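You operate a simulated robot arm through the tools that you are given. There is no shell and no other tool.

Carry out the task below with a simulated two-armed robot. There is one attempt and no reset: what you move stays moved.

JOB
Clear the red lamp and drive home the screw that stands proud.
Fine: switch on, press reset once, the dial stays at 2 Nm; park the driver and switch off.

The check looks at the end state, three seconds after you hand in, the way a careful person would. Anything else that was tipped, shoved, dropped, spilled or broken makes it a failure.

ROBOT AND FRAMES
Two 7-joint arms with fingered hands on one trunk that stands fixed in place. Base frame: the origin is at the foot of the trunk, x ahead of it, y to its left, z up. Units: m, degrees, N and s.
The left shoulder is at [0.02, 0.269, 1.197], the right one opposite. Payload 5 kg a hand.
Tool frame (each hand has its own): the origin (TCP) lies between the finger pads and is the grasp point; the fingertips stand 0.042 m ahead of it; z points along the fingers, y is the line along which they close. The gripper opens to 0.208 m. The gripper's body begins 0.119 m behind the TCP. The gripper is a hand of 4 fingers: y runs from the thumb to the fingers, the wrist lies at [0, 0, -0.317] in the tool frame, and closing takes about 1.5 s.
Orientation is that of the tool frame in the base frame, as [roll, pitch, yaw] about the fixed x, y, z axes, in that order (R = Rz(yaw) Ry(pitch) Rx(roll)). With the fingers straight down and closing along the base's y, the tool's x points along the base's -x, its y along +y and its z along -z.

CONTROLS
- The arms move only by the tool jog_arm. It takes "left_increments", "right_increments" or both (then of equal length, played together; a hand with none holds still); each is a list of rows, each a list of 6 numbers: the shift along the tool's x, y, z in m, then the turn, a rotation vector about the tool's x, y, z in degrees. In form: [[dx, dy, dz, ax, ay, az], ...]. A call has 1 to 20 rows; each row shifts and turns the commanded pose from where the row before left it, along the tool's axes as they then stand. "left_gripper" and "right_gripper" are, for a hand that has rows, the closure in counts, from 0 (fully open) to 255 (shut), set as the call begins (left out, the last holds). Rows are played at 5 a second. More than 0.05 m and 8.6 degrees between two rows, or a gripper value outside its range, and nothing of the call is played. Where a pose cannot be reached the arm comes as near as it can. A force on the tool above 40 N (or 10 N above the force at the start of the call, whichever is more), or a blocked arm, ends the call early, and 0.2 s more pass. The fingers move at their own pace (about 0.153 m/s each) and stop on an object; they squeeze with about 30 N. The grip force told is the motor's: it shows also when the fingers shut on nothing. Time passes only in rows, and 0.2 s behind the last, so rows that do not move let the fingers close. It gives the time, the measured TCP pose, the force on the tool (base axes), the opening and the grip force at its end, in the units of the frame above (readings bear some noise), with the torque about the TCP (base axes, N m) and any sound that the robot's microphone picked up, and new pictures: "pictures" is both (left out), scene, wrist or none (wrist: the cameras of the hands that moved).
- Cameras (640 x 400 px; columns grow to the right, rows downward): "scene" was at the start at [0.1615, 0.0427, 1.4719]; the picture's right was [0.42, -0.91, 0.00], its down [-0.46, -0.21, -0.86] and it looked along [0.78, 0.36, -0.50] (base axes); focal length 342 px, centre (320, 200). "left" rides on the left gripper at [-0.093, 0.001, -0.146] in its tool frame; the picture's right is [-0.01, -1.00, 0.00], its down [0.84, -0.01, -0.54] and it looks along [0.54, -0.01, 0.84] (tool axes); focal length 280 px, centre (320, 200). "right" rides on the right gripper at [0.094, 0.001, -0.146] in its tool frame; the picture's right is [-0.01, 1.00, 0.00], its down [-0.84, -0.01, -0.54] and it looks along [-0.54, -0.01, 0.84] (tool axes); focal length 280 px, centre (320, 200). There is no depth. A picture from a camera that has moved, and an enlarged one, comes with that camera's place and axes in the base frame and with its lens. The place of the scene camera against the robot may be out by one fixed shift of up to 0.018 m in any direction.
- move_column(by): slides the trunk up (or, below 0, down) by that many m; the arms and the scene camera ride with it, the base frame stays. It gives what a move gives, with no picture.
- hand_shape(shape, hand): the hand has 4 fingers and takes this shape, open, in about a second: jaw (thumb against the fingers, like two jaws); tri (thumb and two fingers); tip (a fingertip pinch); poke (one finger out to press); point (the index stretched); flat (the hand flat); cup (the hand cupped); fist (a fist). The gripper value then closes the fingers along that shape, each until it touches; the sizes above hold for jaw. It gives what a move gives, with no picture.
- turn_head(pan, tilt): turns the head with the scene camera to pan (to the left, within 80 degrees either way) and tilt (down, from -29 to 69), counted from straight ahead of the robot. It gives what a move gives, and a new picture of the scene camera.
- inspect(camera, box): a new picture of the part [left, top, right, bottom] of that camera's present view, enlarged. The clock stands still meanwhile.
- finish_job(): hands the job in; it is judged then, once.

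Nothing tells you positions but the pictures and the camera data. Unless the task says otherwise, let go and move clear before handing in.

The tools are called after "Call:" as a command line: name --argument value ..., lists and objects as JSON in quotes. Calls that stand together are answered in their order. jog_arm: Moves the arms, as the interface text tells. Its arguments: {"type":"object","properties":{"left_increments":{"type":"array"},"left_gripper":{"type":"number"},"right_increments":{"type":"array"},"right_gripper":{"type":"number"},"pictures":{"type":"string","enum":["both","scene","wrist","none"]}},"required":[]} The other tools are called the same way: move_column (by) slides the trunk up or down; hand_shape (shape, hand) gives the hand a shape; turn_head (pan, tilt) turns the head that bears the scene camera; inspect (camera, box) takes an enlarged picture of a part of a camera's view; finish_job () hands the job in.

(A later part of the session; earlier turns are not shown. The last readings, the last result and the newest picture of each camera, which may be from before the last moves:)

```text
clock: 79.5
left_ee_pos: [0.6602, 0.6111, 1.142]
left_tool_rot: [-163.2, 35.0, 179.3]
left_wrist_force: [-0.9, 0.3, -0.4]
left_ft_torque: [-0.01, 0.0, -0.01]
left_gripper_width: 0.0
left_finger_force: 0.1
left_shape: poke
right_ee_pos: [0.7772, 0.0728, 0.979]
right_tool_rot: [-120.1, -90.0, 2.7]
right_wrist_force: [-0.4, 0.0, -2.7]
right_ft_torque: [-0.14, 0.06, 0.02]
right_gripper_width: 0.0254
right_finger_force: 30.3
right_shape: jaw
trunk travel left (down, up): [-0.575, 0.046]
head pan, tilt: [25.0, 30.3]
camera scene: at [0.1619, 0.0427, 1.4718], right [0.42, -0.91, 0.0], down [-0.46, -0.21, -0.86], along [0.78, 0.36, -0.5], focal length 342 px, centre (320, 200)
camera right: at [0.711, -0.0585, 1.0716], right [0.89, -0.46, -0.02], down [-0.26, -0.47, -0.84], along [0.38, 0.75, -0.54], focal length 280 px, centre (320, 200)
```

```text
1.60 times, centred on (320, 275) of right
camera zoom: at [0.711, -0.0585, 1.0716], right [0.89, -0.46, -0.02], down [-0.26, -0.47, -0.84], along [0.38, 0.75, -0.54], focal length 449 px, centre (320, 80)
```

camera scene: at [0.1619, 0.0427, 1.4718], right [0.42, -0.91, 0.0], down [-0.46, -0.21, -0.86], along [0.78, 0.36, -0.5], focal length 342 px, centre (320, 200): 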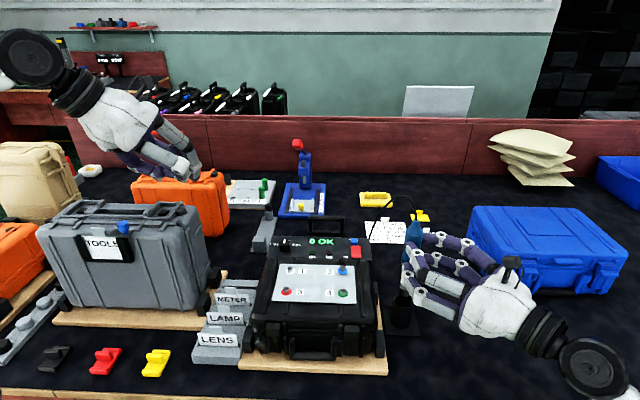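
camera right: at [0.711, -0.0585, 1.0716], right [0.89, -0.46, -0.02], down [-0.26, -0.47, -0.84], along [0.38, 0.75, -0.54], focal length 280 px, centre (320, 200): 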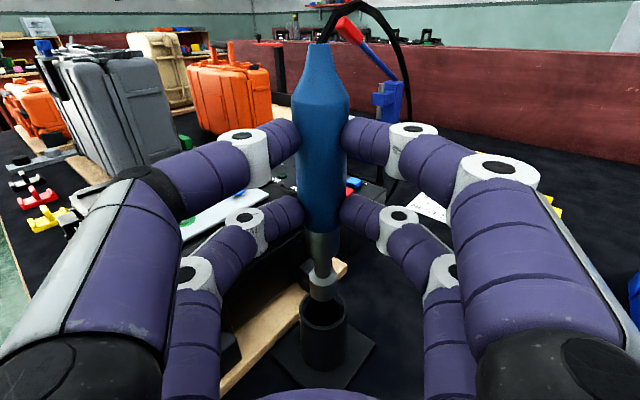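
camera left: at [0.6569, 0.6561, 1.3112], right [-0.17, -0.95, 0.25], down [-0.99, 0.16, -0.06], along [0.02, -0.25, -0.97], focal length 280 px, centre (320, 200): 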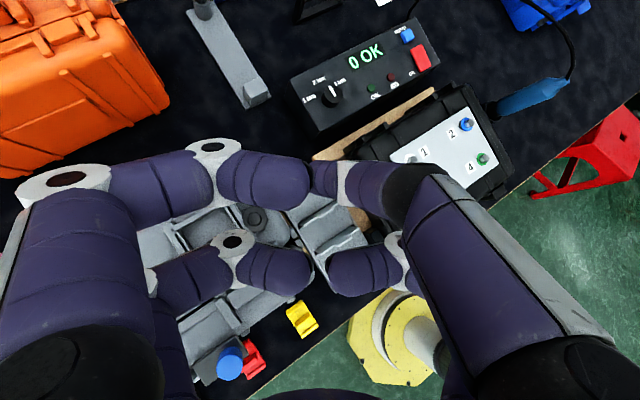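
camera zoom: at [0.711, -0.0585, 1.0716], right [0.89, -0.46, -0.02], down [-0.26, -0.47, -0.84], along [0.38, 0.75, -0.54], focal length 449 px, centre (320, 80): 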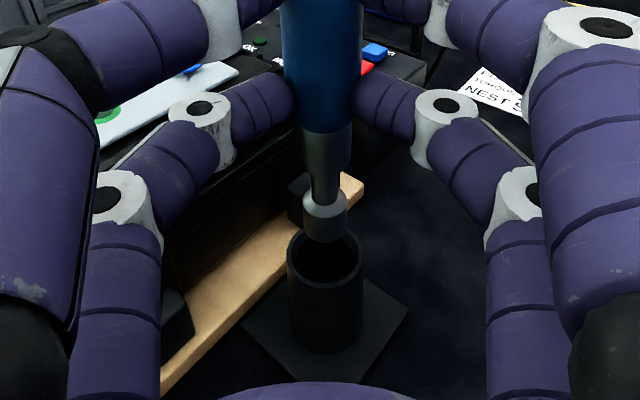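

The bit is a nut socket, its mouth about 0.140 m below the TCP height; it just clears the holster. I raise it to travel height.

Call:
jog_arm --right_increments '[[0.018, 0, 0, 0, 0, 0], [0.018, 0, 0, 0, 0, 0], [0.018, 0, 0, 0, 0, 0], [0.018, 0, 0, 0, 0, 0], [0.018, 0, 0, 0, 0, 0], [0.016, 0, 0, 0, 0, 0], [0, 0, 0, 0, 0, 0]]' --pictures "both"

Call:
inspect --camera "scene" --box '[370, 170, 450, 340]'

Call:
inspect --camera "right" --box '[220, 150, 420, 400]'

```text
clock: 81.1
left_ee_pos: [0.6594, 0.6119, 1.1428]
left_tool_rot: [-163.1, 35.0, 179.3]
left_wrist_force: [0.3, 0.2, 1.1]
left_ft_torque: [0.01, 0.03, -0.01]
left_gripper_width: 0.0
left_finger_force: 0.1
left_shape: poke
right_ee_pos: [0.7754, 0.0709, 1.0861]
right_tool_rot: [-135.0, -90.0, 17.6]
right_wrist_force: [-0.6, -0.3, -4.1]
right_ft_torque: [-0.13, 0.07, 0.03]
right_gripper_width: 0.0252
right_finger_force: 30.5
right_shape: jaw
trunk travel left (down, up): [-0.575, 0.046]
head pan, tilt: [25.0, 30.3]
camera scene: at [0.1619, 0.0427, 1.4718], right [0.42, -0.91, 0.0], down [-0.46, -0.21, -0.86], along [0.78, 0.36, -0.5], focal length 342 px, centre (320, 200)
camera right: at [0.7103, -0.0604, 1.1794], right [0.89, -0.46, -0.02], down [-0.26, -0.47, -0.84], along [0.38, 0.75, -0.54], focal length 280 px, centre (320, 200)
```

scene: 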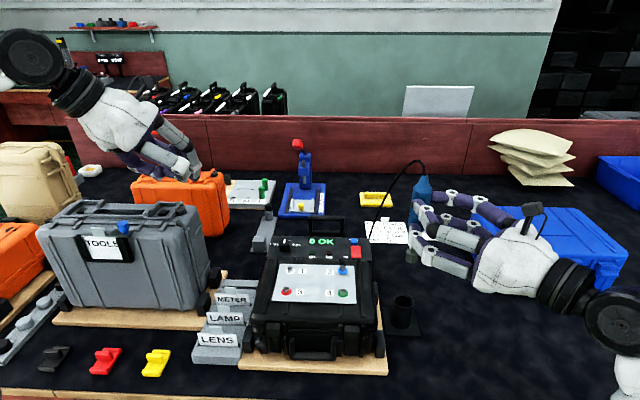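
right: 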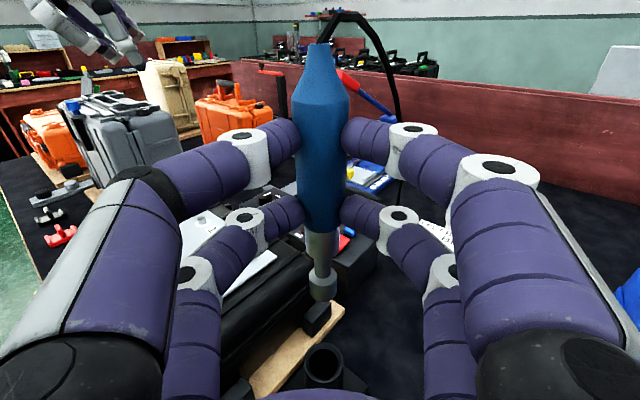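

```text
2.35 times, centred on (410, 255) of scene
camera zoom: at [0.1619, 0.0427, 1.4718], right [0.42, -0.91, 0.0], down [-0.46, -0.21, -0.86], along [0.78, 0.36, -0.5], focal length 804 px, centre (108, 71)
```

zoom: 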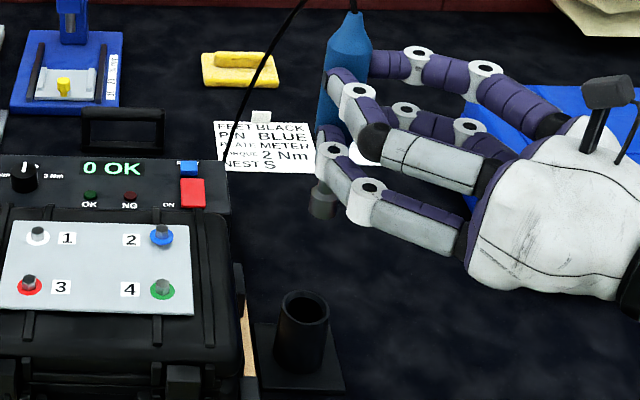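

```text
1.60 times, centred on (320, 275) of right
camera zoom: at [0.7103, -0.0604, 1.1794], right [0.89, -0.46, -0.02], down [-0.26, -0.47, -0.84], along [0.38, 0.75, -0.54], focal length 449 px, centre (320, 80)
```

zoom: 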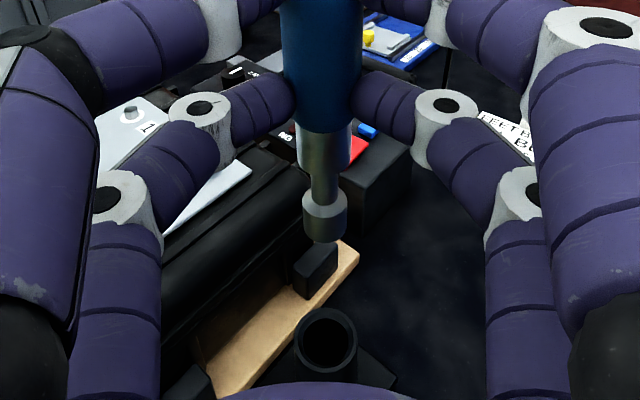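

The driver hangs vertically, socket well visible. I carry it over screw 2 at this height (socket mouth about 4 cm above the screw head).

Call:
jog_arm --right_increments '[[0, -0.0182, 0.0201, 0, 0, 0], [0, -0.0182, 0.0201, 0, 0, 0], [0, -0.0182, 0.0201, 0, 0, 0], [0, -0.0182, 0.0201, 0, 0, 0], [0, -0.0182, 0.0201, 0, 0, 0], [0, -0.0182, 0.0201, 0, 0, 0], [0, 0, 0, 0, 0, 0]]' --pictures "both"

Call:
inspect --camera "scene" --box '[310, 190, 410, 320]'

Call:
inspect --camera "right" --box '[240, 220, 400, 400]'

Call:
inspect --camera "left" --box '[400, 40, 560, 200]'

```text
clock: 82.7
left_ee_pos: [0.6603, 0.6113, 1.1424]
left_tool_rot: [-163.2, 35.0, 179.1]
left_wrist_force: [0.1, 0.2, 0.3]
left_ft_torque: [0.0, 0.02, 0.03]
left_gripper_width: 0.0
left_finger_force: 0.0
left_shape: poke
right_ee_pos: [0.7364, 0.2309, 1.0866]
right_tool_rot: [2.3, -89.9, -119.9]
right_wrist_force: [-0.8, -1.4, -3.1]
right_ft_torque: [-0.12, 0.09, 0.0]
right_gripper_width: 0.0254
right_finger_force: 29.9
right_shape: jaw
trunk travel left (down, up): [-0.575, 0.046]
head pan, tilt: [25.0, 30.3]
camera scene: at [0.1617, 0.0426, 1.4719], right [0.42, -0.91, 0.0], down [-0.46, -0.21, -0.86], along [0.78, 0.36, -0.5], focal length 342 px, centre (320, 200)
camera right: at [0.6701, 0.0999, 1.179], right [0.89, -0.46, -0.01], down [-0.26, -0.47, -0.84], along [0.38, 0.75, -0.54], focal length 280 px, centre (320, 200)
```

scene: 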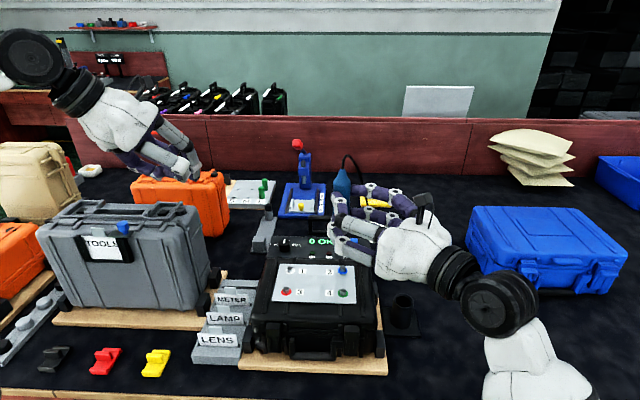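
right: 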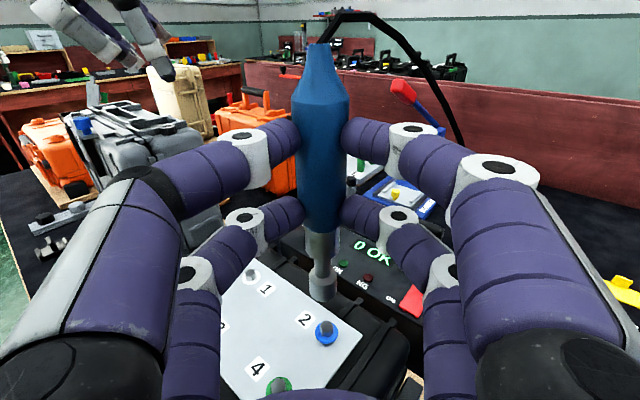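

```text
3.08 times, centred on (360, 255) of scene
camera zoom: at [0.1617, 0.0426, 1.4719], right [0.42, -0.91, 0.0], down [-0.46, -0.21, -0.86], along [0.78, 0.36, -0.5], focal length 1051 px, centre (197, 31)
```

zoom: 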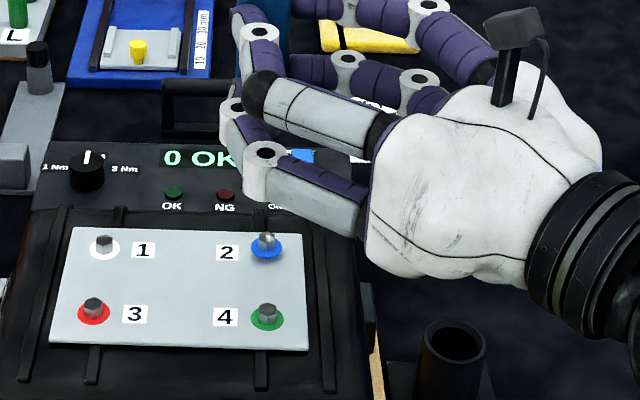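

```text
2.22 times, centred on (320, 310) of right
camera zoom: at [0.6701, 0.0999, 1.179], right [0.89, -0.46, -0.01], down [-0.26, -0.47, -0.84], along [0.38, 0.75, -0.54], focal length 623 px, centre (320, -44)
```

zoom: 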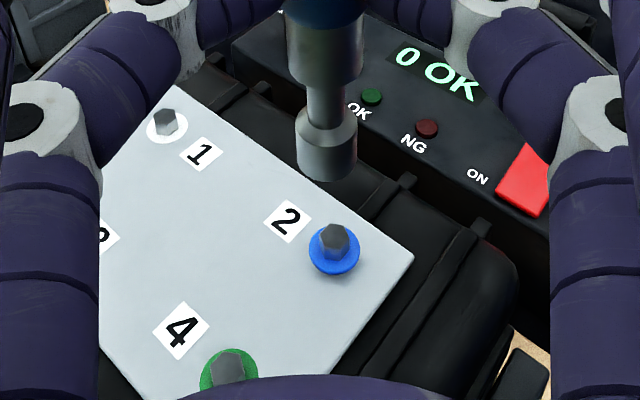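

```text
2.50 times, centred on (480, 120) of left
camera zoom: at [0.6568, 0.657, 1.3112], right [-0.17, -0.95, 0.25], down [-0.99, 0.16, -0.06], along [0.02, -0.25, -0.97], focal length 701 px, centre (-80, 400)
```

zoom: 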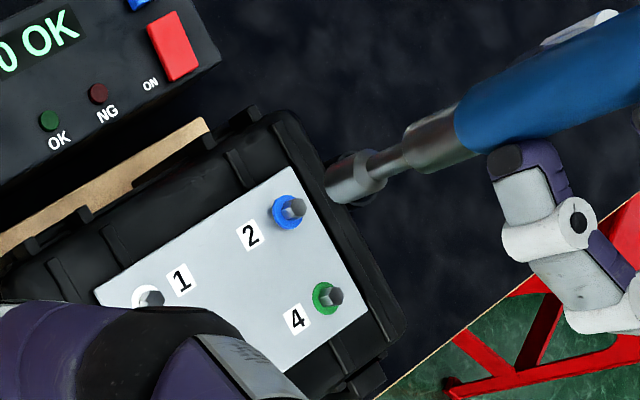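

Both wrist cameras see the socket and screw 2 together. I zoom in to measure the offset.

Call:
inspect --camera "right" --box '[295, 255, 355, 330]'

Call:
inspect --camera "left" --box '[450, 80, 520, 150]'

```text
5.33 times, centred on (325, 292) of right
camera zoom: at [0.6701, 0.0999, 1.179], right [0.89, -0.46, -0.01], down [-0.26, -0.47, -0.84], along [0.38, 0.75, -0.54], focal length 1495 px, centre (293, -293)
```

zoom: 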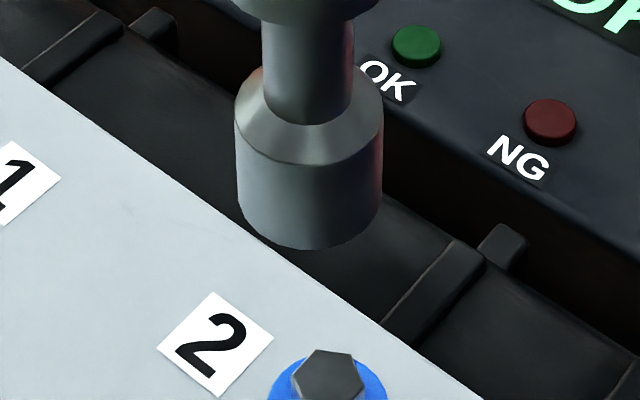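

```text
5.71 times, centred on (485, 115) of left
camera zoom: at [0.6568, 0.657, 1.3112], right [-0.17, -0.95, 0.25], down [-0.99, 0.16, -0.06], along [0.02, -0.25, -0.97], focal length 1602 px, centre (-623, 686)
```

zoom: 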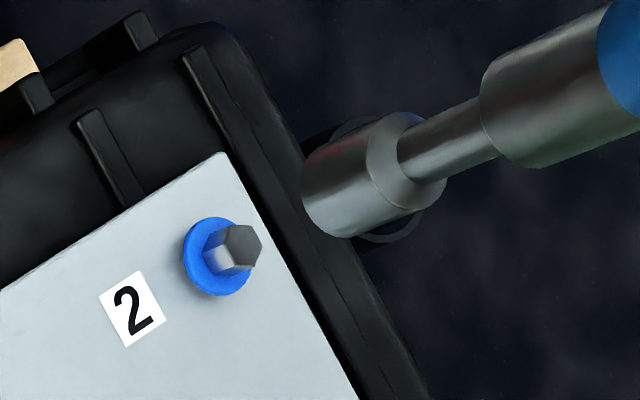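

The socket mouth is about 9 mm too far along the tool axis and 3 mm off sideways relative to screw 2. I correct and lower 2 cm, then measure again.

Call:
jog_arm --right_increments '[[0, 0.0017, -0.0046, 0, 0, 0], [0, 0.0017, -0.0046, 0, 0, 0], [-0.01, 0, 0, 0, 0, 0], [-0.01, 0, 0, 0, 0, 0], [0, 0, 0, 0, 0, 0]]' --pictures "wrist"

Call:
inspect --camera "right" --box '[290, 260, 360, 345]'

Call:
inspect --camera "left" --box '[440, 90, 510, 160]'

Call:
inspect --camera "scene" --box '[320, 230, 370, 290]'

```text
clock: 83.9
left_ee_pos: [0.6592, 0.6126, 1.1424]
left_tool_rot: [-163.1, 34.9, 179.3]
left_wrist_force: [0.0, 0.2, 0.3]
left_ft_torque: [0.0, 0.01, -0.01]
left_gripper_width: 0.0002
left_finger_force: 0.0
left_shape: poke
right_ee_pos: [0.7353, 0.2212, 1.0666]
right_tool_rot: [-145.9, -90.0, 28.4]
right_wrist_force: [-0.9, -0.1, -3.2]
right_ft_torque: [-0.15, 0.06, 0.01]
right_gripper_width: 0.0252
right_finger_force: 30.4
right_shape: jaw
trunk travel left (down, up): [-0.575, 0.046]
head pan, tilt: [25.0, 30.3]
camera right: at [0.6688, 0.0903, 1.1599], right [0.89, -0.46, -0.01], down [-0.26, -0.47, -0.84], along [0.38, 0.75, -0.54], focal length 280 px, centre (320, 200)
```

right: 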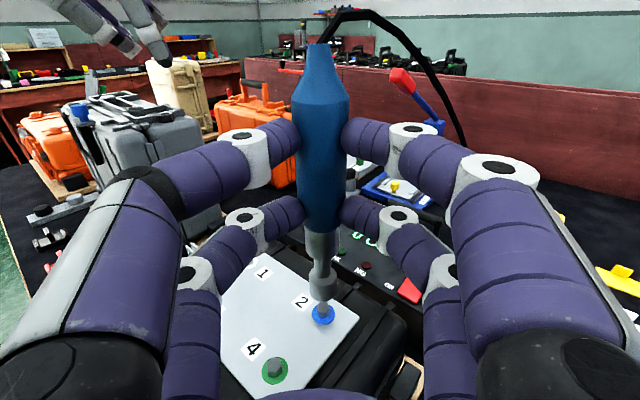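

```text
4.71 times, centred on (325, 302) of right
camera zoom: at [0.6688, 0.0903, 1.1599], right [0.89, -0.46, -0.01], down [-0.26, -0.47, -0.84], along [0.38, 0.75, -0.54], focal length 1320 px, centre (296, -282)
```

zoom: 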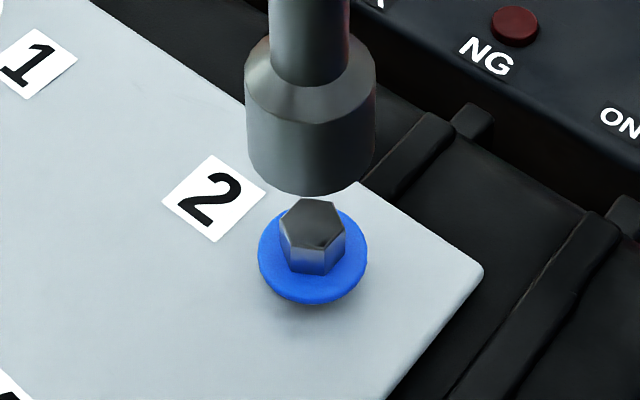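

```text
5.71 times, centred on (475, 125) of left
camera zoom: at [0.6566, 0.6574, 1.311], right [-0.17, -0.95, 0.25], down [-0.99, 0.16, -0.06], along [0.02, -0.25, -0.97], focal length 1602 px, centre (-566, 629)
```

zoom: 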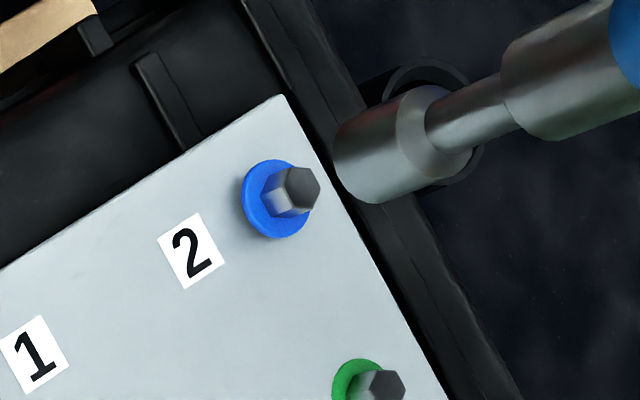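

```text
6.67 times, centred on (345, 260) of scene
camera zoom: at [0.1617, 0.0428, 1.4719], right [0.42, -0.91, 0.0], down [-0.46, -0.21, -0.86], along [0.78, 0.36, -0.5], focal length 2277 px, centre (153, -200)
```

zoom: 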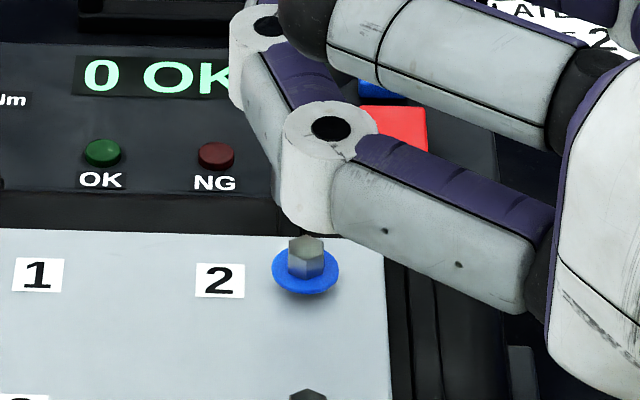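

Alignment is now within about 2 mm in both views. I lower to just above the head and check once more.

Call:
jog_arm --right_increments '[[-0.008, 0, -0.0005, 0, 0, 0], [-0.008, 0, -0.0005, 0, 0, 0], [0, 0, 0, 0, 0, 0]]' --pictures "none"

Call:
inspect --camera "right" --box '[290, 260, 360, 345]'

Call:
inspect --camera "left" --box '[440, 90, 510, 160]'

Call:
inspect --camera "scene" --box '[320, 230, 370, 290]'

```text
clock: 84.7
left_ee_pos: [0.6603, 0.6113, 1.1429]
left_tool_rot: [-163.1, 35.1, 179.3]
left_wrist_force: [0.6, 0.1, -0.4]
left_ft_torque: [-0.02, -0.02, -0.02]
left_gripper_width: 0.0
left_finger_force: 0.1
left_shape: poke
right_ee_pos: [0.7317, 0.2194, 1.0502]
right_tool_rot: [45.0, -89.9, -162.4]
right_wrist_force: [0.1, -0.3, -3.1]
right_ft_torque: [-0.13, 0.07, -0.01]
right_gripper_width: 0.0252
right_finger_force: 30.5
right_shape: jaw
trunk travel left (down, up): [-0.575, 0.046]
head pan, tilt: [25.0, 30.3]
```

```text
4.71 times, centred on (325, 302) of right
camera zoom: at [0.6668, 0.0889, 1.1429], right [0.89, -0.46, -0.01], down [-0.26, -0.47, -0.84], along [0.38, 0.75, -0.54], focal length 1320 px, centre (296, -282)
```

zoom: 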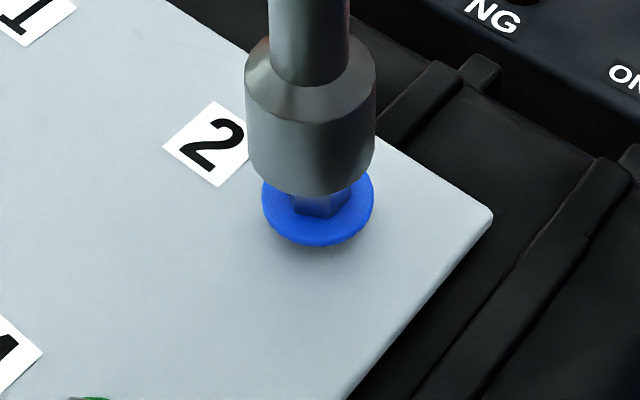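

```text
5.71 times, centred on (475, 125) of left
camera zoom: at [0.6565, 0.6574, 1.311], right [-0.17, -0.95, 0.25], down [-0.99, 0.16, -0.06], along [0.02, -0.25, -0.97], focal length 1602 px, centre (-566, 629)
```

zoom: 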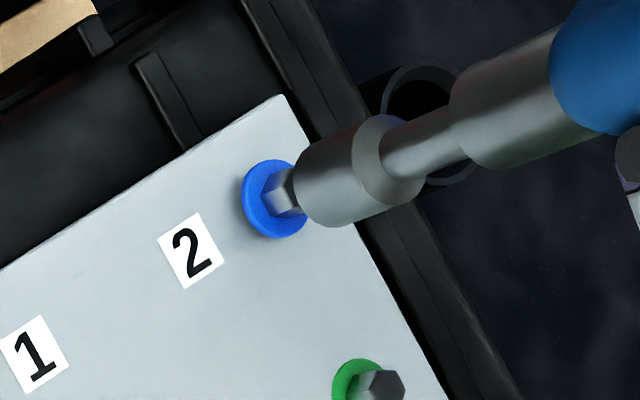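

```text
6.67 times, centred on (345, 260) of scene
camera zoom: at [0.1617, 0.0428, 1.4719], right [0.42, -0.91, 0.0], down [-0.46, -0.21, -0.86], along [0.78, 0.36, -0.5], focal length 2277 px, centre (153, -200)
```

zoom: 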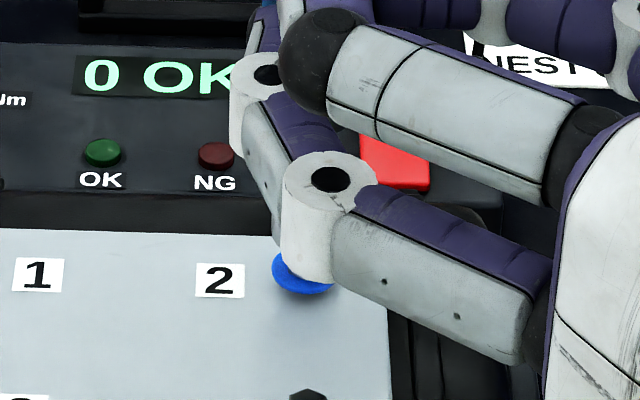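

Nearly there; both views suggest a residual of about 3 mm in +x. I make that small correction and re-check.

Call:
jog_arm --right_increments '[[0, 0.0025, 0.0013, 0, 0, 0], [0, 0, 0, 0, 0, 0]]' --pictures "none"

Call:
inspect --camera "right" --box '[300, 270, 350, 330]'

Call:
inspect --camera "left" --box '[450, 100, 500, 150]'

```text
clock: 85.3
left_ee_pos: [0.6591, 0.6133, 1.1431]
left_tool_rot: [-163.1, 34.9, 179.3]
left_wrist_force: [-0.5, -0.1, -0.9]
left_ft_torque: [0.01, 0.0, -0.02]
left_gripper_width: 0.0
left_finger_force: 0.0
left_shape: poke
right_ee_pos: [0.7358, 0.2206, 1.0492]
right_tool_rot: [54.8, -89.9, -172.3]
right_wrist_force: [-0.2, -0.5, -4.4]
right_ft_torque: [-0.11, 0.08, 0.0]
right_gripper_width: 0.0253
right_finger_force: 29.5
right_shape: jaw
trunk travel left (down, up): [-0.575, 0.046]
head pan, tilt: [25.0, 30.3]
```

```text
6.67 times, centred on (325, 300) of right
camera zoom: at [0.6704, 0.0891, 1.1428], right [0.89, -0.46, -0.01], down [-0.26, -0.47, -0.84], along [0.38, 0.75, -0.54], focal length 1869 px, centre (287, -467)
```

zoom: 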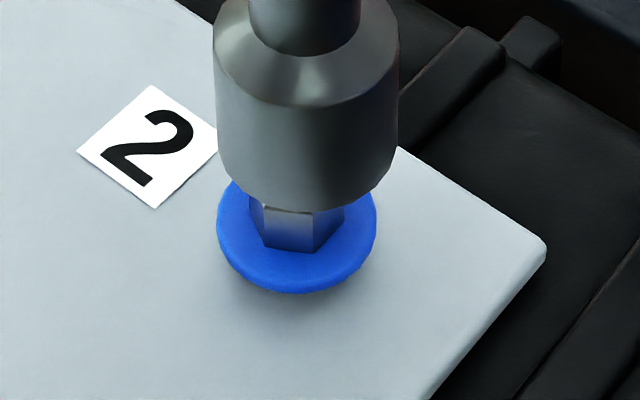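

```text
8.00 times, centred on (475, 125) of left
camera zoom: at [0.6567, 0.6574, 1.311], right [-0.17, -0.95, 0.25], down [-0.99, 0.16, -0.06], along [0.02, -0.25, -0.97], focal length 2243 px, centre (-920, 800)
```

zoom: 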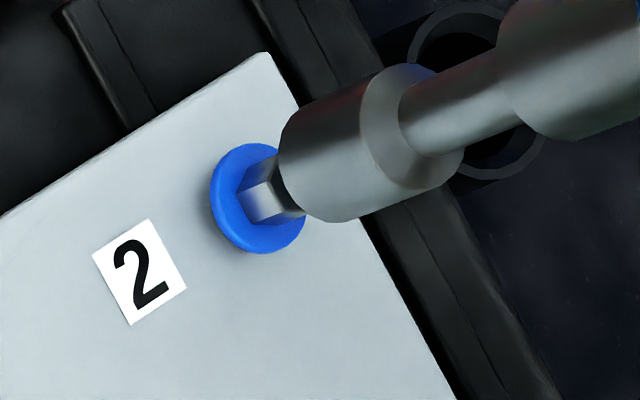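

Residual is about 1.5 mm sideways; I trim that and lower the socket onto the head slowly, watching the force.

Call:
jog_arm --right_increments '[[0, -0.0014, -0.0012, 0, 0, 0], [-0.003, 0, 0, 0, 0, 0], [-0.003, 0, 0, 0, 0, 0], [0, 0, 0, 0, 0, 0]]' --pictures "none"

Call:
inspect --camera "right" --box '[300, 270, 350, 330]'

Call:
inspect --camera "left" --box '[450, 100, 500, 150]'

```text
clock: 86.3
left_ee_pos: [0.6598, 0.6133, 1.1432]
left_tool_rot: [-163.1, 35.0, 179.2]
left_wrist_force: [0.1, 0.5, 0.8]
left_ft_torque: [0.01, -0.03, 0.01]
left_gripper_width: 0.0
left_finger_force: 0.0
left_shape: poke
right_ee_pos: [0.7361, 0.2192, 1.0425]
right_tool_rot: [17.7, -90.0, -135.1]
right_wrist_force: [-0.5, -0.2, -3.9]
right_ft_torque: [-0.14, 0.09, 0.03]
right_gripper_width: 0.0257
right_finger_force: 30.2
right_shape: jaw
trunk travel left (down, up): [-0.575, 0.046]
head pan, tilt: [25.0, 30.3]
```

```text
6.67 times, centred on (325, 300) of right
camera zoom: at [0.6695, 0.0878, 1.1368], right [0.89, -0.46, -0.01], down [-0.26, -0.47, -0.84], along [0.38, 0.75, -0.54], focal length 1869 px, centre (287, -467)
```

zoom: 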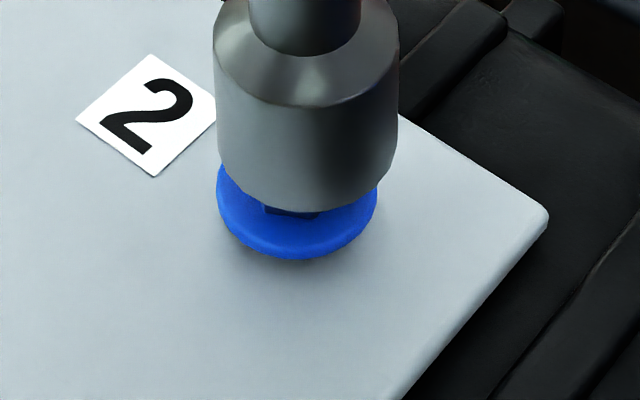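

```text
8.00 times, centred on (475, 125) of left
camera zoom: at [0.6566, 0.6574, 1.311], right [-0.17, -0.95, 0.25], down [-0.99, 0.16, -0.06], along [0.02, -0.25, -0.97], focal length 2243 px, centre (-920, 800)
```

zoom: 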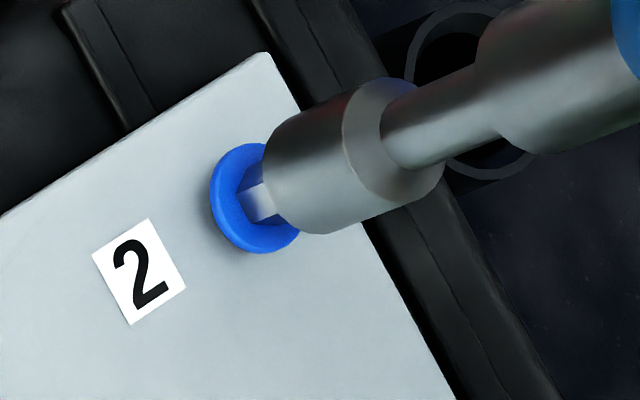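

The socket is about at the head. I continue down in small steps with a tiny lateral trim.

Call:
jog_arm --right_increments '[[-0.002, -0.0015, 0.0005, 0, 0, 0], [-0.003, 0, 0, 0, 0, 0], [0, 0, 0, 0, 0, 0]]' --pictures "none"

Call:
inspect --camera "right" --box '[300, 270, 350, 330]'

Call:
inspect --camera "left" --box '[450, 100, 500, 150]'

```text
clock: 87.1
left_ee_pos: [0.6607, 0.6121, 1.1422]
left_tool_rot: [-163.1, 35.0, 179.3]
left_wrist_force: [-0.1, 0.1, 0.4]
left_ft_torque: [-0.01, 0.02, -0.01]
left_gripper_width: 0.0
left_finger_force: 0.2
left_shape: poke
right_ee_pos: [0.7345, 0.2202, 1.0385]
right_tool_rot: [55.1, -90.0, -172.4]
right_wrist_force: [-0.5, -0.6, -4.1]
right_ft_torque: [-0.12, 0.07, 0.0]
right_gripper_width: 0.0251
right_finger_force: 30.3
right_shape: jaw
trunk travel left (down, up): [-0.575, 0.046]
head pan, tilt: [25.0, 30.3]
```

```text
6.67 times, centred on (325, 300) of right
camera zoom: at [0.6685, 0.0891, 1.1323], right [0.89, -0.46, -0.01], down [-0.26, -0.47, -0.84], along [0.38, 0.75, -0.54], focal length 1869 px, centre (287, -467)
```

zoom: 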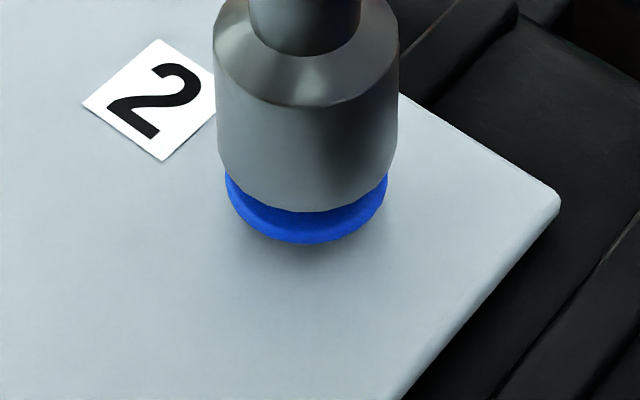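

```text
8.00 times, centred on (475, 125) of left
camera zoom: at [0.6566, 0.6574, 1.311], right [-0.17, -0.95, 0.25], down [-0.99, 0.16, -0.06], along [0.02, -0.25, -0.97], focal length 2243 px, centre (-920, 800)
```

zoom: 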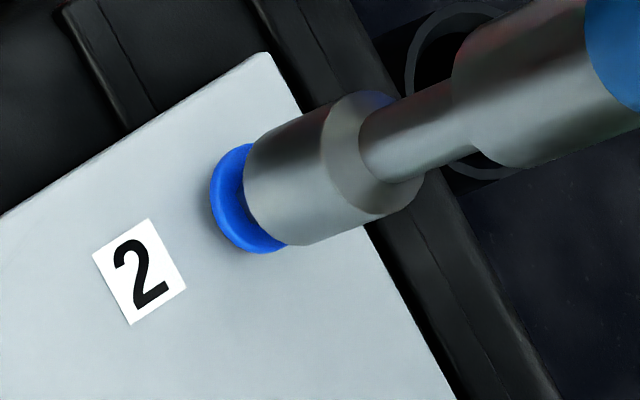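

The socket now encloses the head, aligned in both views. I press down gently to start the driver.

Call:
jog_arm --right_increments '[[-0.002, 0, 0, 0, 0, 0], [-0.002, 0, 0, 0, 0, 0], [-0.002, 0, 0, 0, 0, 0], [0, 0, 0, 0, 0, 0]]' --pictures "none"

Call:
inspect --camera "right" --box '[280, 230, 380, 330]'

Call:
inspect --camera "left" --box '[440, 90, 520, 150]'

```text
clock: 88.1
left_ee_pos: [0.6601, 0.6121, 1.1426]
left_tool_rot: [-163.2, 35.0, 179.3]
left_wrist_force: [0.7, -0.4, -0.6]
left_ft_torque: [-0.02, 0.02, 0.01]
left_gripper_width: 0.0001
left_finger_force: 0.0
left_shape: poke
right_ee_pos: [0.733, 0.221, 1.0324]
right_tool_rot: [-120.3, -90.0, 2.9]
right_wrist_force: [0.2, -0.1, -2.9]
right_ft_torque: [-0.1, 0.05, 0.0]
right_gripper_width: 0.0252
right_finger_force: 29.9
right_shape: jaw
trunk travel left (down, up): [-0.575, 0.046]
head pan, tilt: [25.0, 30.3]
```

```text
4.00 times, centred on (330, 280) of right
camera zoom: at [0.6673, 0.0898, 1.1259], right [0.89, -0.46, -0.01], down [-0.26, -0.47, -0.84], along [0.38, 0.75, -0.54], focal length 1122 px, centre (280, -120)
```

zoom: 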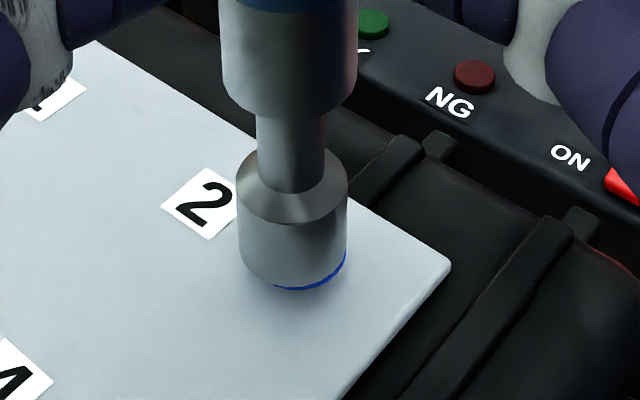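

```text
6.67 times, centred on (480, 120) of left
camera zoom: at [0.6566, 0.6574, 1.311], right [-0.17, -0.95, 0.25], down [-0.99, 0.16, -0.06], along [0.02, -0.25, -0.97], focal length 1869 px, centre (-747, 733)
```

zoom: 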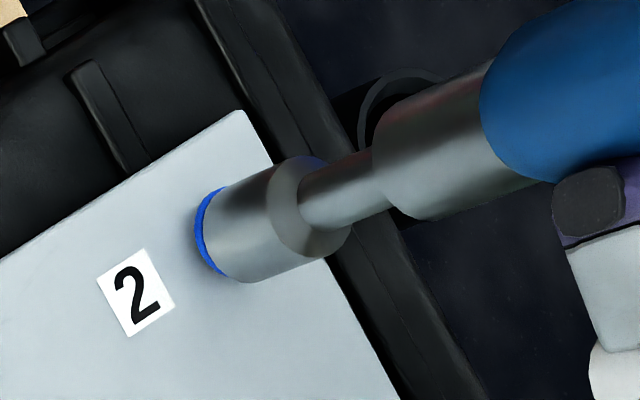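

The socket is nearly down on the collar, still without contact force. I trim 1 mm back and press on.

Call:
jog_arm --right_increments '[[0, 0.001, 0, 0, 0, 0], [-0.002, 0, 0, 0, 0, 0], [-0.002, 0, 0, 0, 0, 0], [0, 0, 0, 0, 0, 0]]' --pictures "none"

Call:
inspect --camera "right" --box '[280, 230, 380, 330]'

Call:
inspect --camera "left" --box '[440, 90, 520, 150]'

```text
clock: 89.1
left_ee_pos: [0.6603, 0.6125, 1.1425]
left_tool_rot: [-163.1, 34.9, 179.2]
left_wrist_force: [0.1, -0.2, 0.3]
left_ft_torque: [0.0, -0.01, -0.03]
left_gripper_width: 0.0
left_finger_force: 0.0
left_shape: poke
right_ee_pos: [0.7353, 0.2206, 1.0298]
right_tool_rot: [9.0, -89.8, -126.4]
right_wrist_force: [0.2, -0.9, 3.7]
right_ft_torque: [0.13, -0.15, -0.03]
right_gripper_width: 0.0253
right_finger_force: 29.8
right_shape: jaw
trunk travel left (down, up): [-0.575, 0.046]
head pan, tilt: [25.0, 30.3]
```

```text
4.00 times, centred on (330, 280) of right
camera zoom: at [0.6685, 0.0888, 1.1227], right [0.89, -0.46, -0.01], down [-0.26, -0.47, -0.84], along [0.38, 0.75, -0.54], focal length 1122 px, centre (280, -120)
```

zoom: 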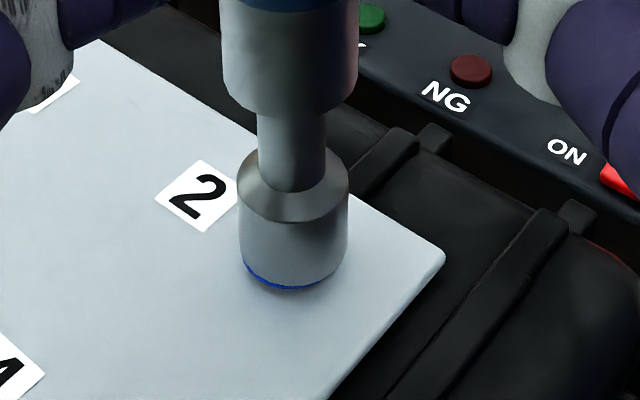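

```text
6.67 times, centred on (480, 120) of left
camera zoom: at [0.6563, 0.6572, 1.3113], right [-0.17, -0.95, 0.25], down [-0.99, 0.16, -0.06], along [0.02, -0.25, -0.97], focal length 1869 px, centre (-747, 733)
```

zoom: 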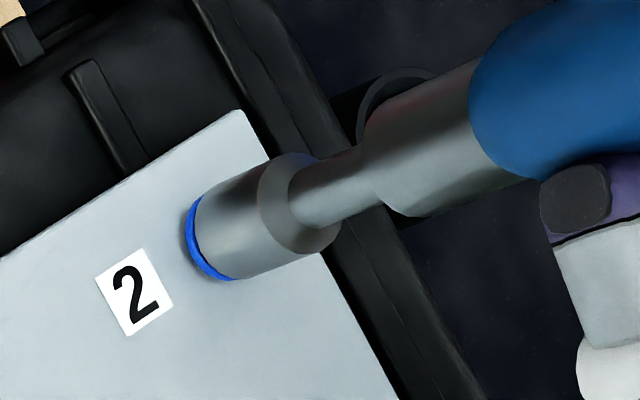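

Contact: about 8 N on the screw. I press a little more and wait to see whether the driver runs.

Call:
jog_arm --right_increments '[[-0.002, 0, 0, 0, 0, 0], [0, 0, 0, 0, 0, 0], [0, 0, 0, 0, 0, 0], [0, 0, 0, 0, 0, 0]]' --pictures "none"

Call:
inspect --camera "scene" --box '[270, 220, 380, 310]'

Call:
inspect --camera "right" --box '[280, 200, 420, 330]'

```text
clock: 90.1
left_ee_pos: [0.6589, 0.6138, 1.1422]
left_tool_rot: [-163.1, 34.9, 179.3]
left_wrist_force: [-0.5, -0.8, 1.1]
left_ft_torque: [0.02, -0.03, 0.0]
left_gripper_width: 0.0001
left_finger_force: 0.1
left_shape: poke
right_ee_pos: [0.7349, 0.2209, 1.0248]
right_tool_rot: [-163.6, -89.9, 46.3]
right_wrist_force: [0.2, -0.8, -1.2]
right_ft_torque: [-0.13, 0.03, -0.02]
right_gripper_width: 0.0255
right_finger_force: 29.9
right_shape: jaw
trunk travel left (down, up): [-0.575, 0.046]
head pan, tilt: [25.0, 30.3]
```

```text
4.44 times, centred on (325, 265) of scene
camera zoom: at [0.1617, 0.0427, 1.4718], right [0.42, -0.91, 0.0], down [-0.46, -0.21, -0.86], along [0.78, 0.36, -0.5], focal length 1518 px, centre (298, -89)
```

zoom: 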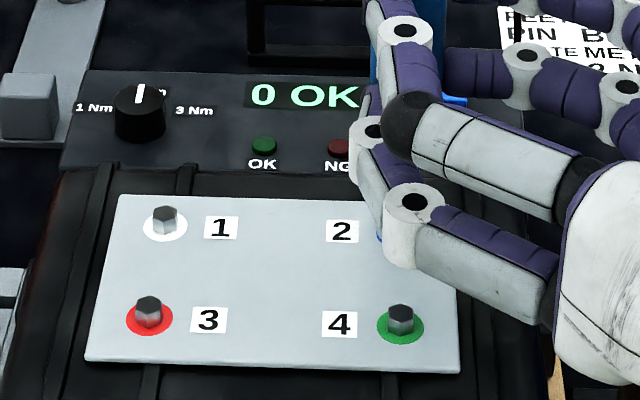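

```text
3.08 times, centred on (350, 265) of right
camera zoom: at [0.6692, 0.0895, 1.1191], right [0.89, -0.46, -0.02], down [-0.26, -0.47, -0.84], along [0.38, 0.75, -0.54], focal length 863 px, centre (228, 0)
```

zoom: 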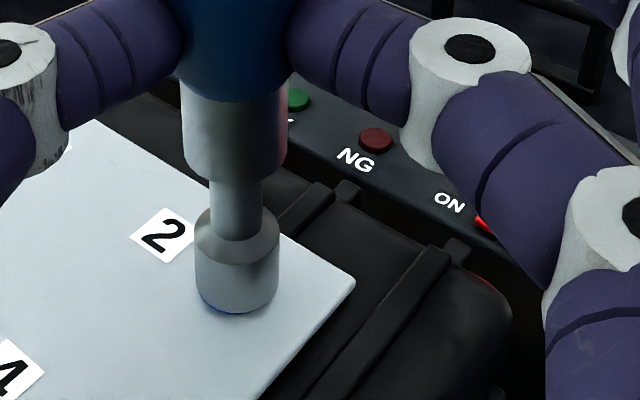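

The resistance gave way and the hand sank about 5 mm — the screw seems to be running in. I keep pressing gently.

Call:
jog_arm --right_increments '[[-0.002, 0, 0, 0, 0, 0], [-0.002, 0, 0, 0, 0, 0], [0, 0, 0, 0, 0, 0], [0, 0, 0, 0, 0, 0]]' --pictures "none"

Call:
inspect --camera "scene" --box '[270, 220, 380, 310]'

Call:
inspect --camera "left" --box '[440, 90, 520, 150]'

Call:
inspect --camera "right" --box '[280, 200, 420, 330]'

```text
clock: 91.1
left_ee_pos: [0.6582, 0.6127, 1.1426]
left_tool_rot: [-163.1, 35.0, 179.3]
left_wrist_force: [-0.6, 0.1, -0.3]
left_ft_torque: [-0.01, 0.03, 0.02]
left_gripper_width: 0.0001
left_finger_force: 0.1
left_shape: poke
right_ee_pos: [0.7347, 0.2198, 1.0232]
right_tool_rot: [9.4, -89.9, -126.9]
right_wrist_force: [-0.5, -1.1, 1.6]
right_ft_torque: [-0.07, 0.05, 0.04]
right_gripper_width: 0.025
right_finger_force: 30.0
right_shape: jaw
trunk travel left (down, up): [-0.575, 0.046]
head pan, tilt: [25.0, 30.3]
```

```text
4.44 times, centred on (325, 265) of scene
camera zoom: at [0.1614, 0.0426, 1.472], right [0.42, -0.91, 0.0], down [-0.46, -0.21, -0.86], along [0.78, 0.36, -0.5], focal length 1518 px, centre (298, -89)
```

zoom: 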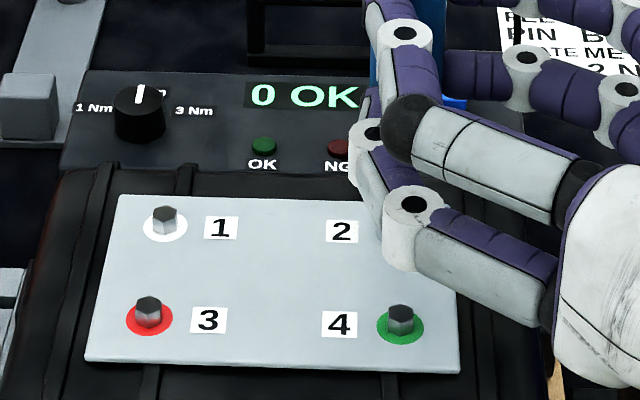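

```text
6.67 times, centred on (480, 120) of left
camera zoom: at [0.6563, 0.6572, 1.3113], right [-0.17, -0.95, 0.25], down [-0.99, 0.16, -0.06], along [0.02, -0.25, -0.97], focal length 1869 px, centre (-747, 733)
```

zoom: 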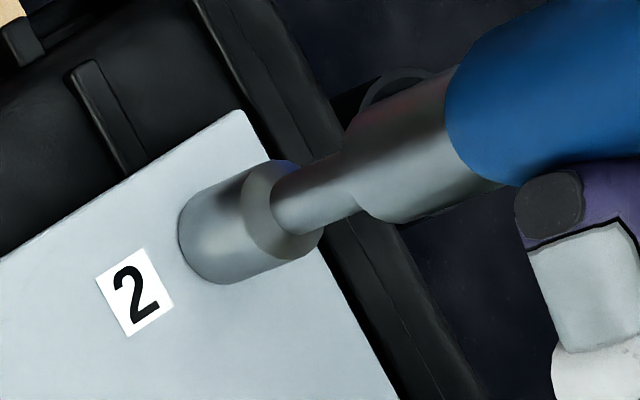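

```text
3.08 times, centred on (350, 265) of right
camera zoom: at [0.6692, 0.0894, 1.1172], right [0.89, -0.46, -0.01], down [-0.26, -0.47, -0.84], along [0.38, 0.75, -0.54], focal length 863 px, centre (228, 0)
```

zoom: 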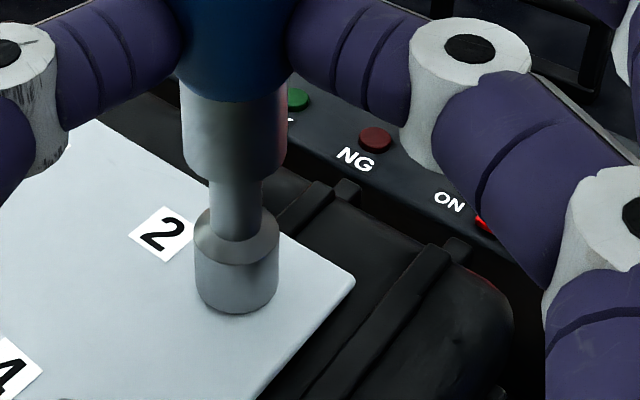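

The screw is sinking; the collar has reached the plate. I keep pressing until the controller reports.

Call:
jog_arm --right_increments '[[-0.002, 0, 0, 0, 0, 0], [-0.002, 0, 0, 0, 0, 0], [0, 0, 0, 0, 0, 0], [0, 0, 0, 0, 0, 0], [0, 0, 0, 0, 0, 0]]' --pictures "none"

Call:
inspect --camera "scene" --box '[270, 220, 380, 310]'

Call:
inspect --camera "left" --box '[440, 90, 520, 150]'

```text
clock: 92.3
left_ee_pos: [0.6583, 0.6124, 1.1442]
left_tool_rot: [-163.2, 35.2, 179.3]
left_wrist_force: [-0.1, 1.0, 0.2]
left_ft_torque: [-0.02, 0.0, 0.01]
left_gripper_width: 0.0
left_finger_force: 0.1
left_shape: poke
right_ee_pos: [0.7346, 0.2206, 1.0223]
right_tool_rot: [19.1, -89.7, -136.6]
right_wrist_force: [0.4, -1.6, 26.0]
right_ft_torque: [0.71, -0.44, -0.01]
right_gripper_width: 0.025
right_finger_force: 30.5
right_shape: jaw
trunk travel left (down, up): [-0.575, 0.046]
head pan, tilt: [25.0, 30.3]
```

```text
4.44 times, centred on (325, 265) of scene
camera zoom: at [0.1602, 0.0422, 1.4722], right [0.42, -0.91, 0.0], down [-0.46, -0.21, -0.86], along [0.78, 0.36, -0.5], focal length 1518 px, centre (298, -89)
```

zoom: 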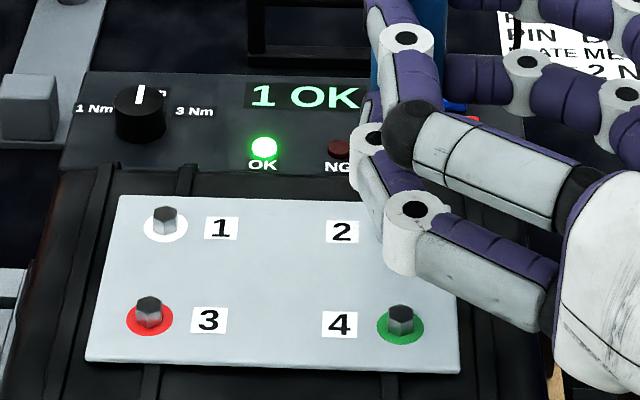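

```text
6.67 times, centred on (480, 120) of left
camera zoom: at [0.6552, 0.6569, 1.3122], right [-0.17, -0.95, 0.25], down [-0.99, 0.16, -0.06], along [0.02, -0.25, -0.97], focal length 1869 px, centre (-747, 733)
```

zoom: 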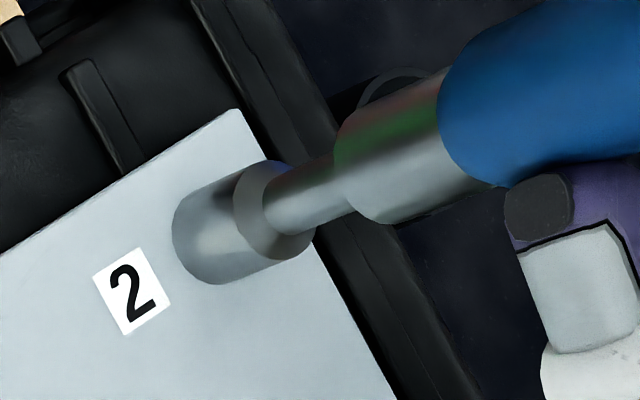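

The controller shows "1 OK" with the green OK lamp lit: the screw is home at 2 Nm. I lift the driver straight up off the screw.

Call:
jog_arm --right_increments '[[0.004, 0, 0, 0, 0, 0], [0.006, 0, 0, 0, 0, 0], [0.01, 0, 0, 0, 0, 0], [0.015, 0, 0, 0, 0, 0], [0.015, 0, 0, 0, 0, 0], [0.015, 0, 0, 0, 0, 0], [0, 0, 0, 0, 0, 0]]' --pictures "both"

Call:
inspect --camera "scene" --box '[270, 220, 380, 310]'

Call:
inspect --camera "right" --box '[220, 200, 420, 400]'

Call:
inspect --camera "left" --box '[420, 60, 540, 160]'

```text
clock: 93.9
left_ee_pos: [0.6595, 0.6119, 1.1422]
left_tool_rot: [-163.1, 35.1, 179.3]
left_wrist_force: [0.1, 0.5, 0.2]
left_ft_torque: [0.02, 0.0, -0.02]
left_gripper_width: 0.0001
left_finger_force: 0.0
left_shape: poke
right_ee_pos: [0.7341, 0.2187, 1.0823]
right_tool_rot: [35.5, -90.0, -153.0]
right_wrist_force: [-0.4, -0.1, -3.5]
right_ft_torque: [-0.12, 0.03, 0.0]
right_gripper_width: 0.0251
right_finger_force: 30.1
right_shape: jaw
trunk travel left (down, up): [-0.575, 0.046]
head pan, tilt: [25.0, 30.3]
camera scene: at [0.1618, 0.0428, 1.4718], right [0.42, -0.91, 0.0], down [-0.46, -0.21, -0.86], along [0.78, 0.36, -0.5], focal length 342 px, centre (320, 200)
camera right: at [0.6693, 0.0879, 1.1749], right [0.89, -0.46, -0.01], down [-0.26, -0.47, -0.84], along [0.38, 0.75, -0.54], focal length 280 px, centre (320, 200)
```

scene: 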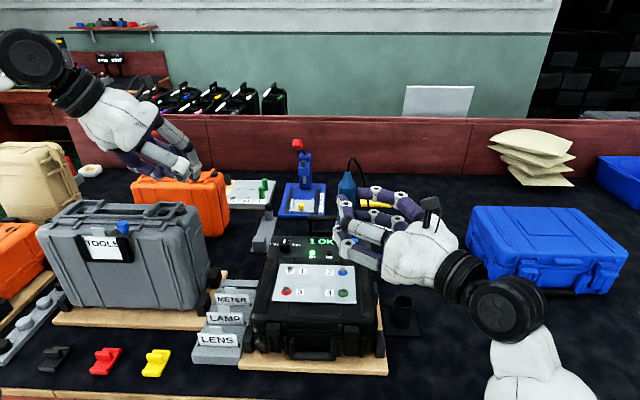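
right: 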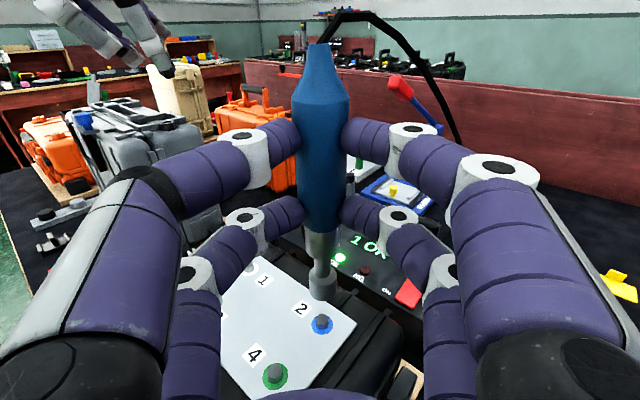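

```text
4.44 times, centred on (325, 265) of scene
camera zoom: at [0.1618, 0.0428, 1.4718], right [0.42, -0.91, 0.0], down [-0.46, -0.21, -0.86], along [0.78, 0.36, -0.5], focal length 1518 px, centre (298, -89)
```

zoom: 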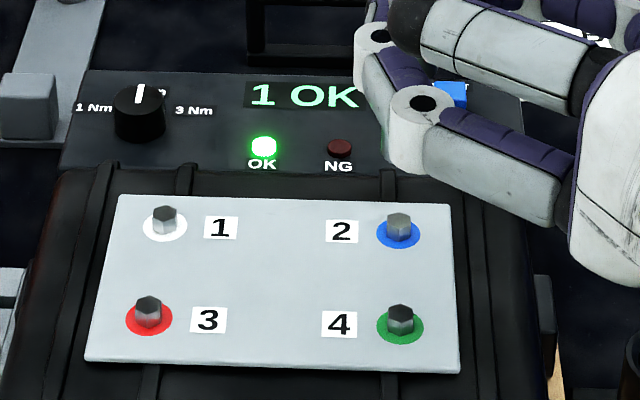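

```text
2.00 times, centred on (320, 300) of right
camera zoom: at [0.6693, 0.0879, 1.1749], right [0.89, -0.46, -0.01], down [-0.26, -0.47, -0.84], along [0.38, 0.75, -0.54], focal length 561 px, centre (320, 0)
```

zoom: 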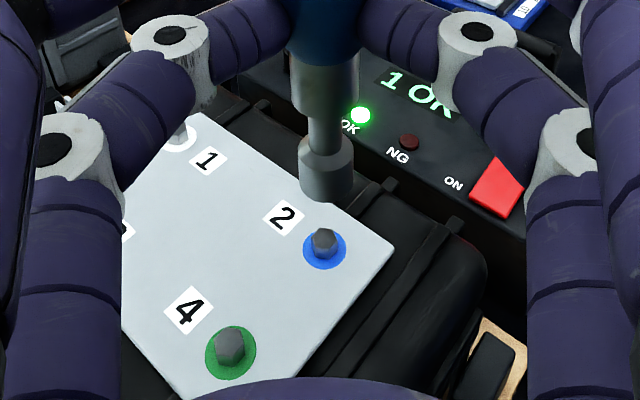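

```text
4.00 times, centred on (480, 110) of left
camera zoom: at [0.6567, 0.6573, 1.311], right [-0.17, -0.95, 0.25], down [-0.99, 0.16, -0.06], along [0.02, -0.25, -0.97], focal length 1122 px, centre (-320, 560)
```

zoom: 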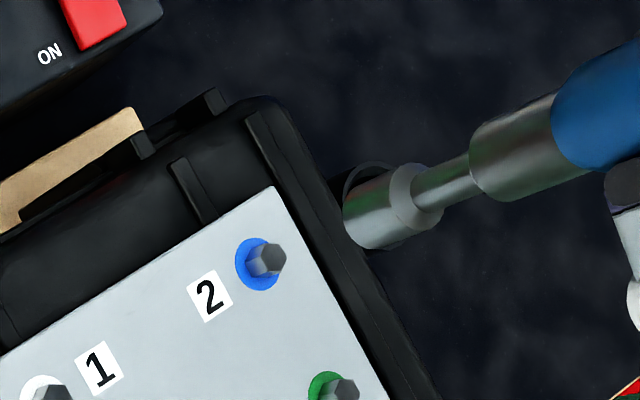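

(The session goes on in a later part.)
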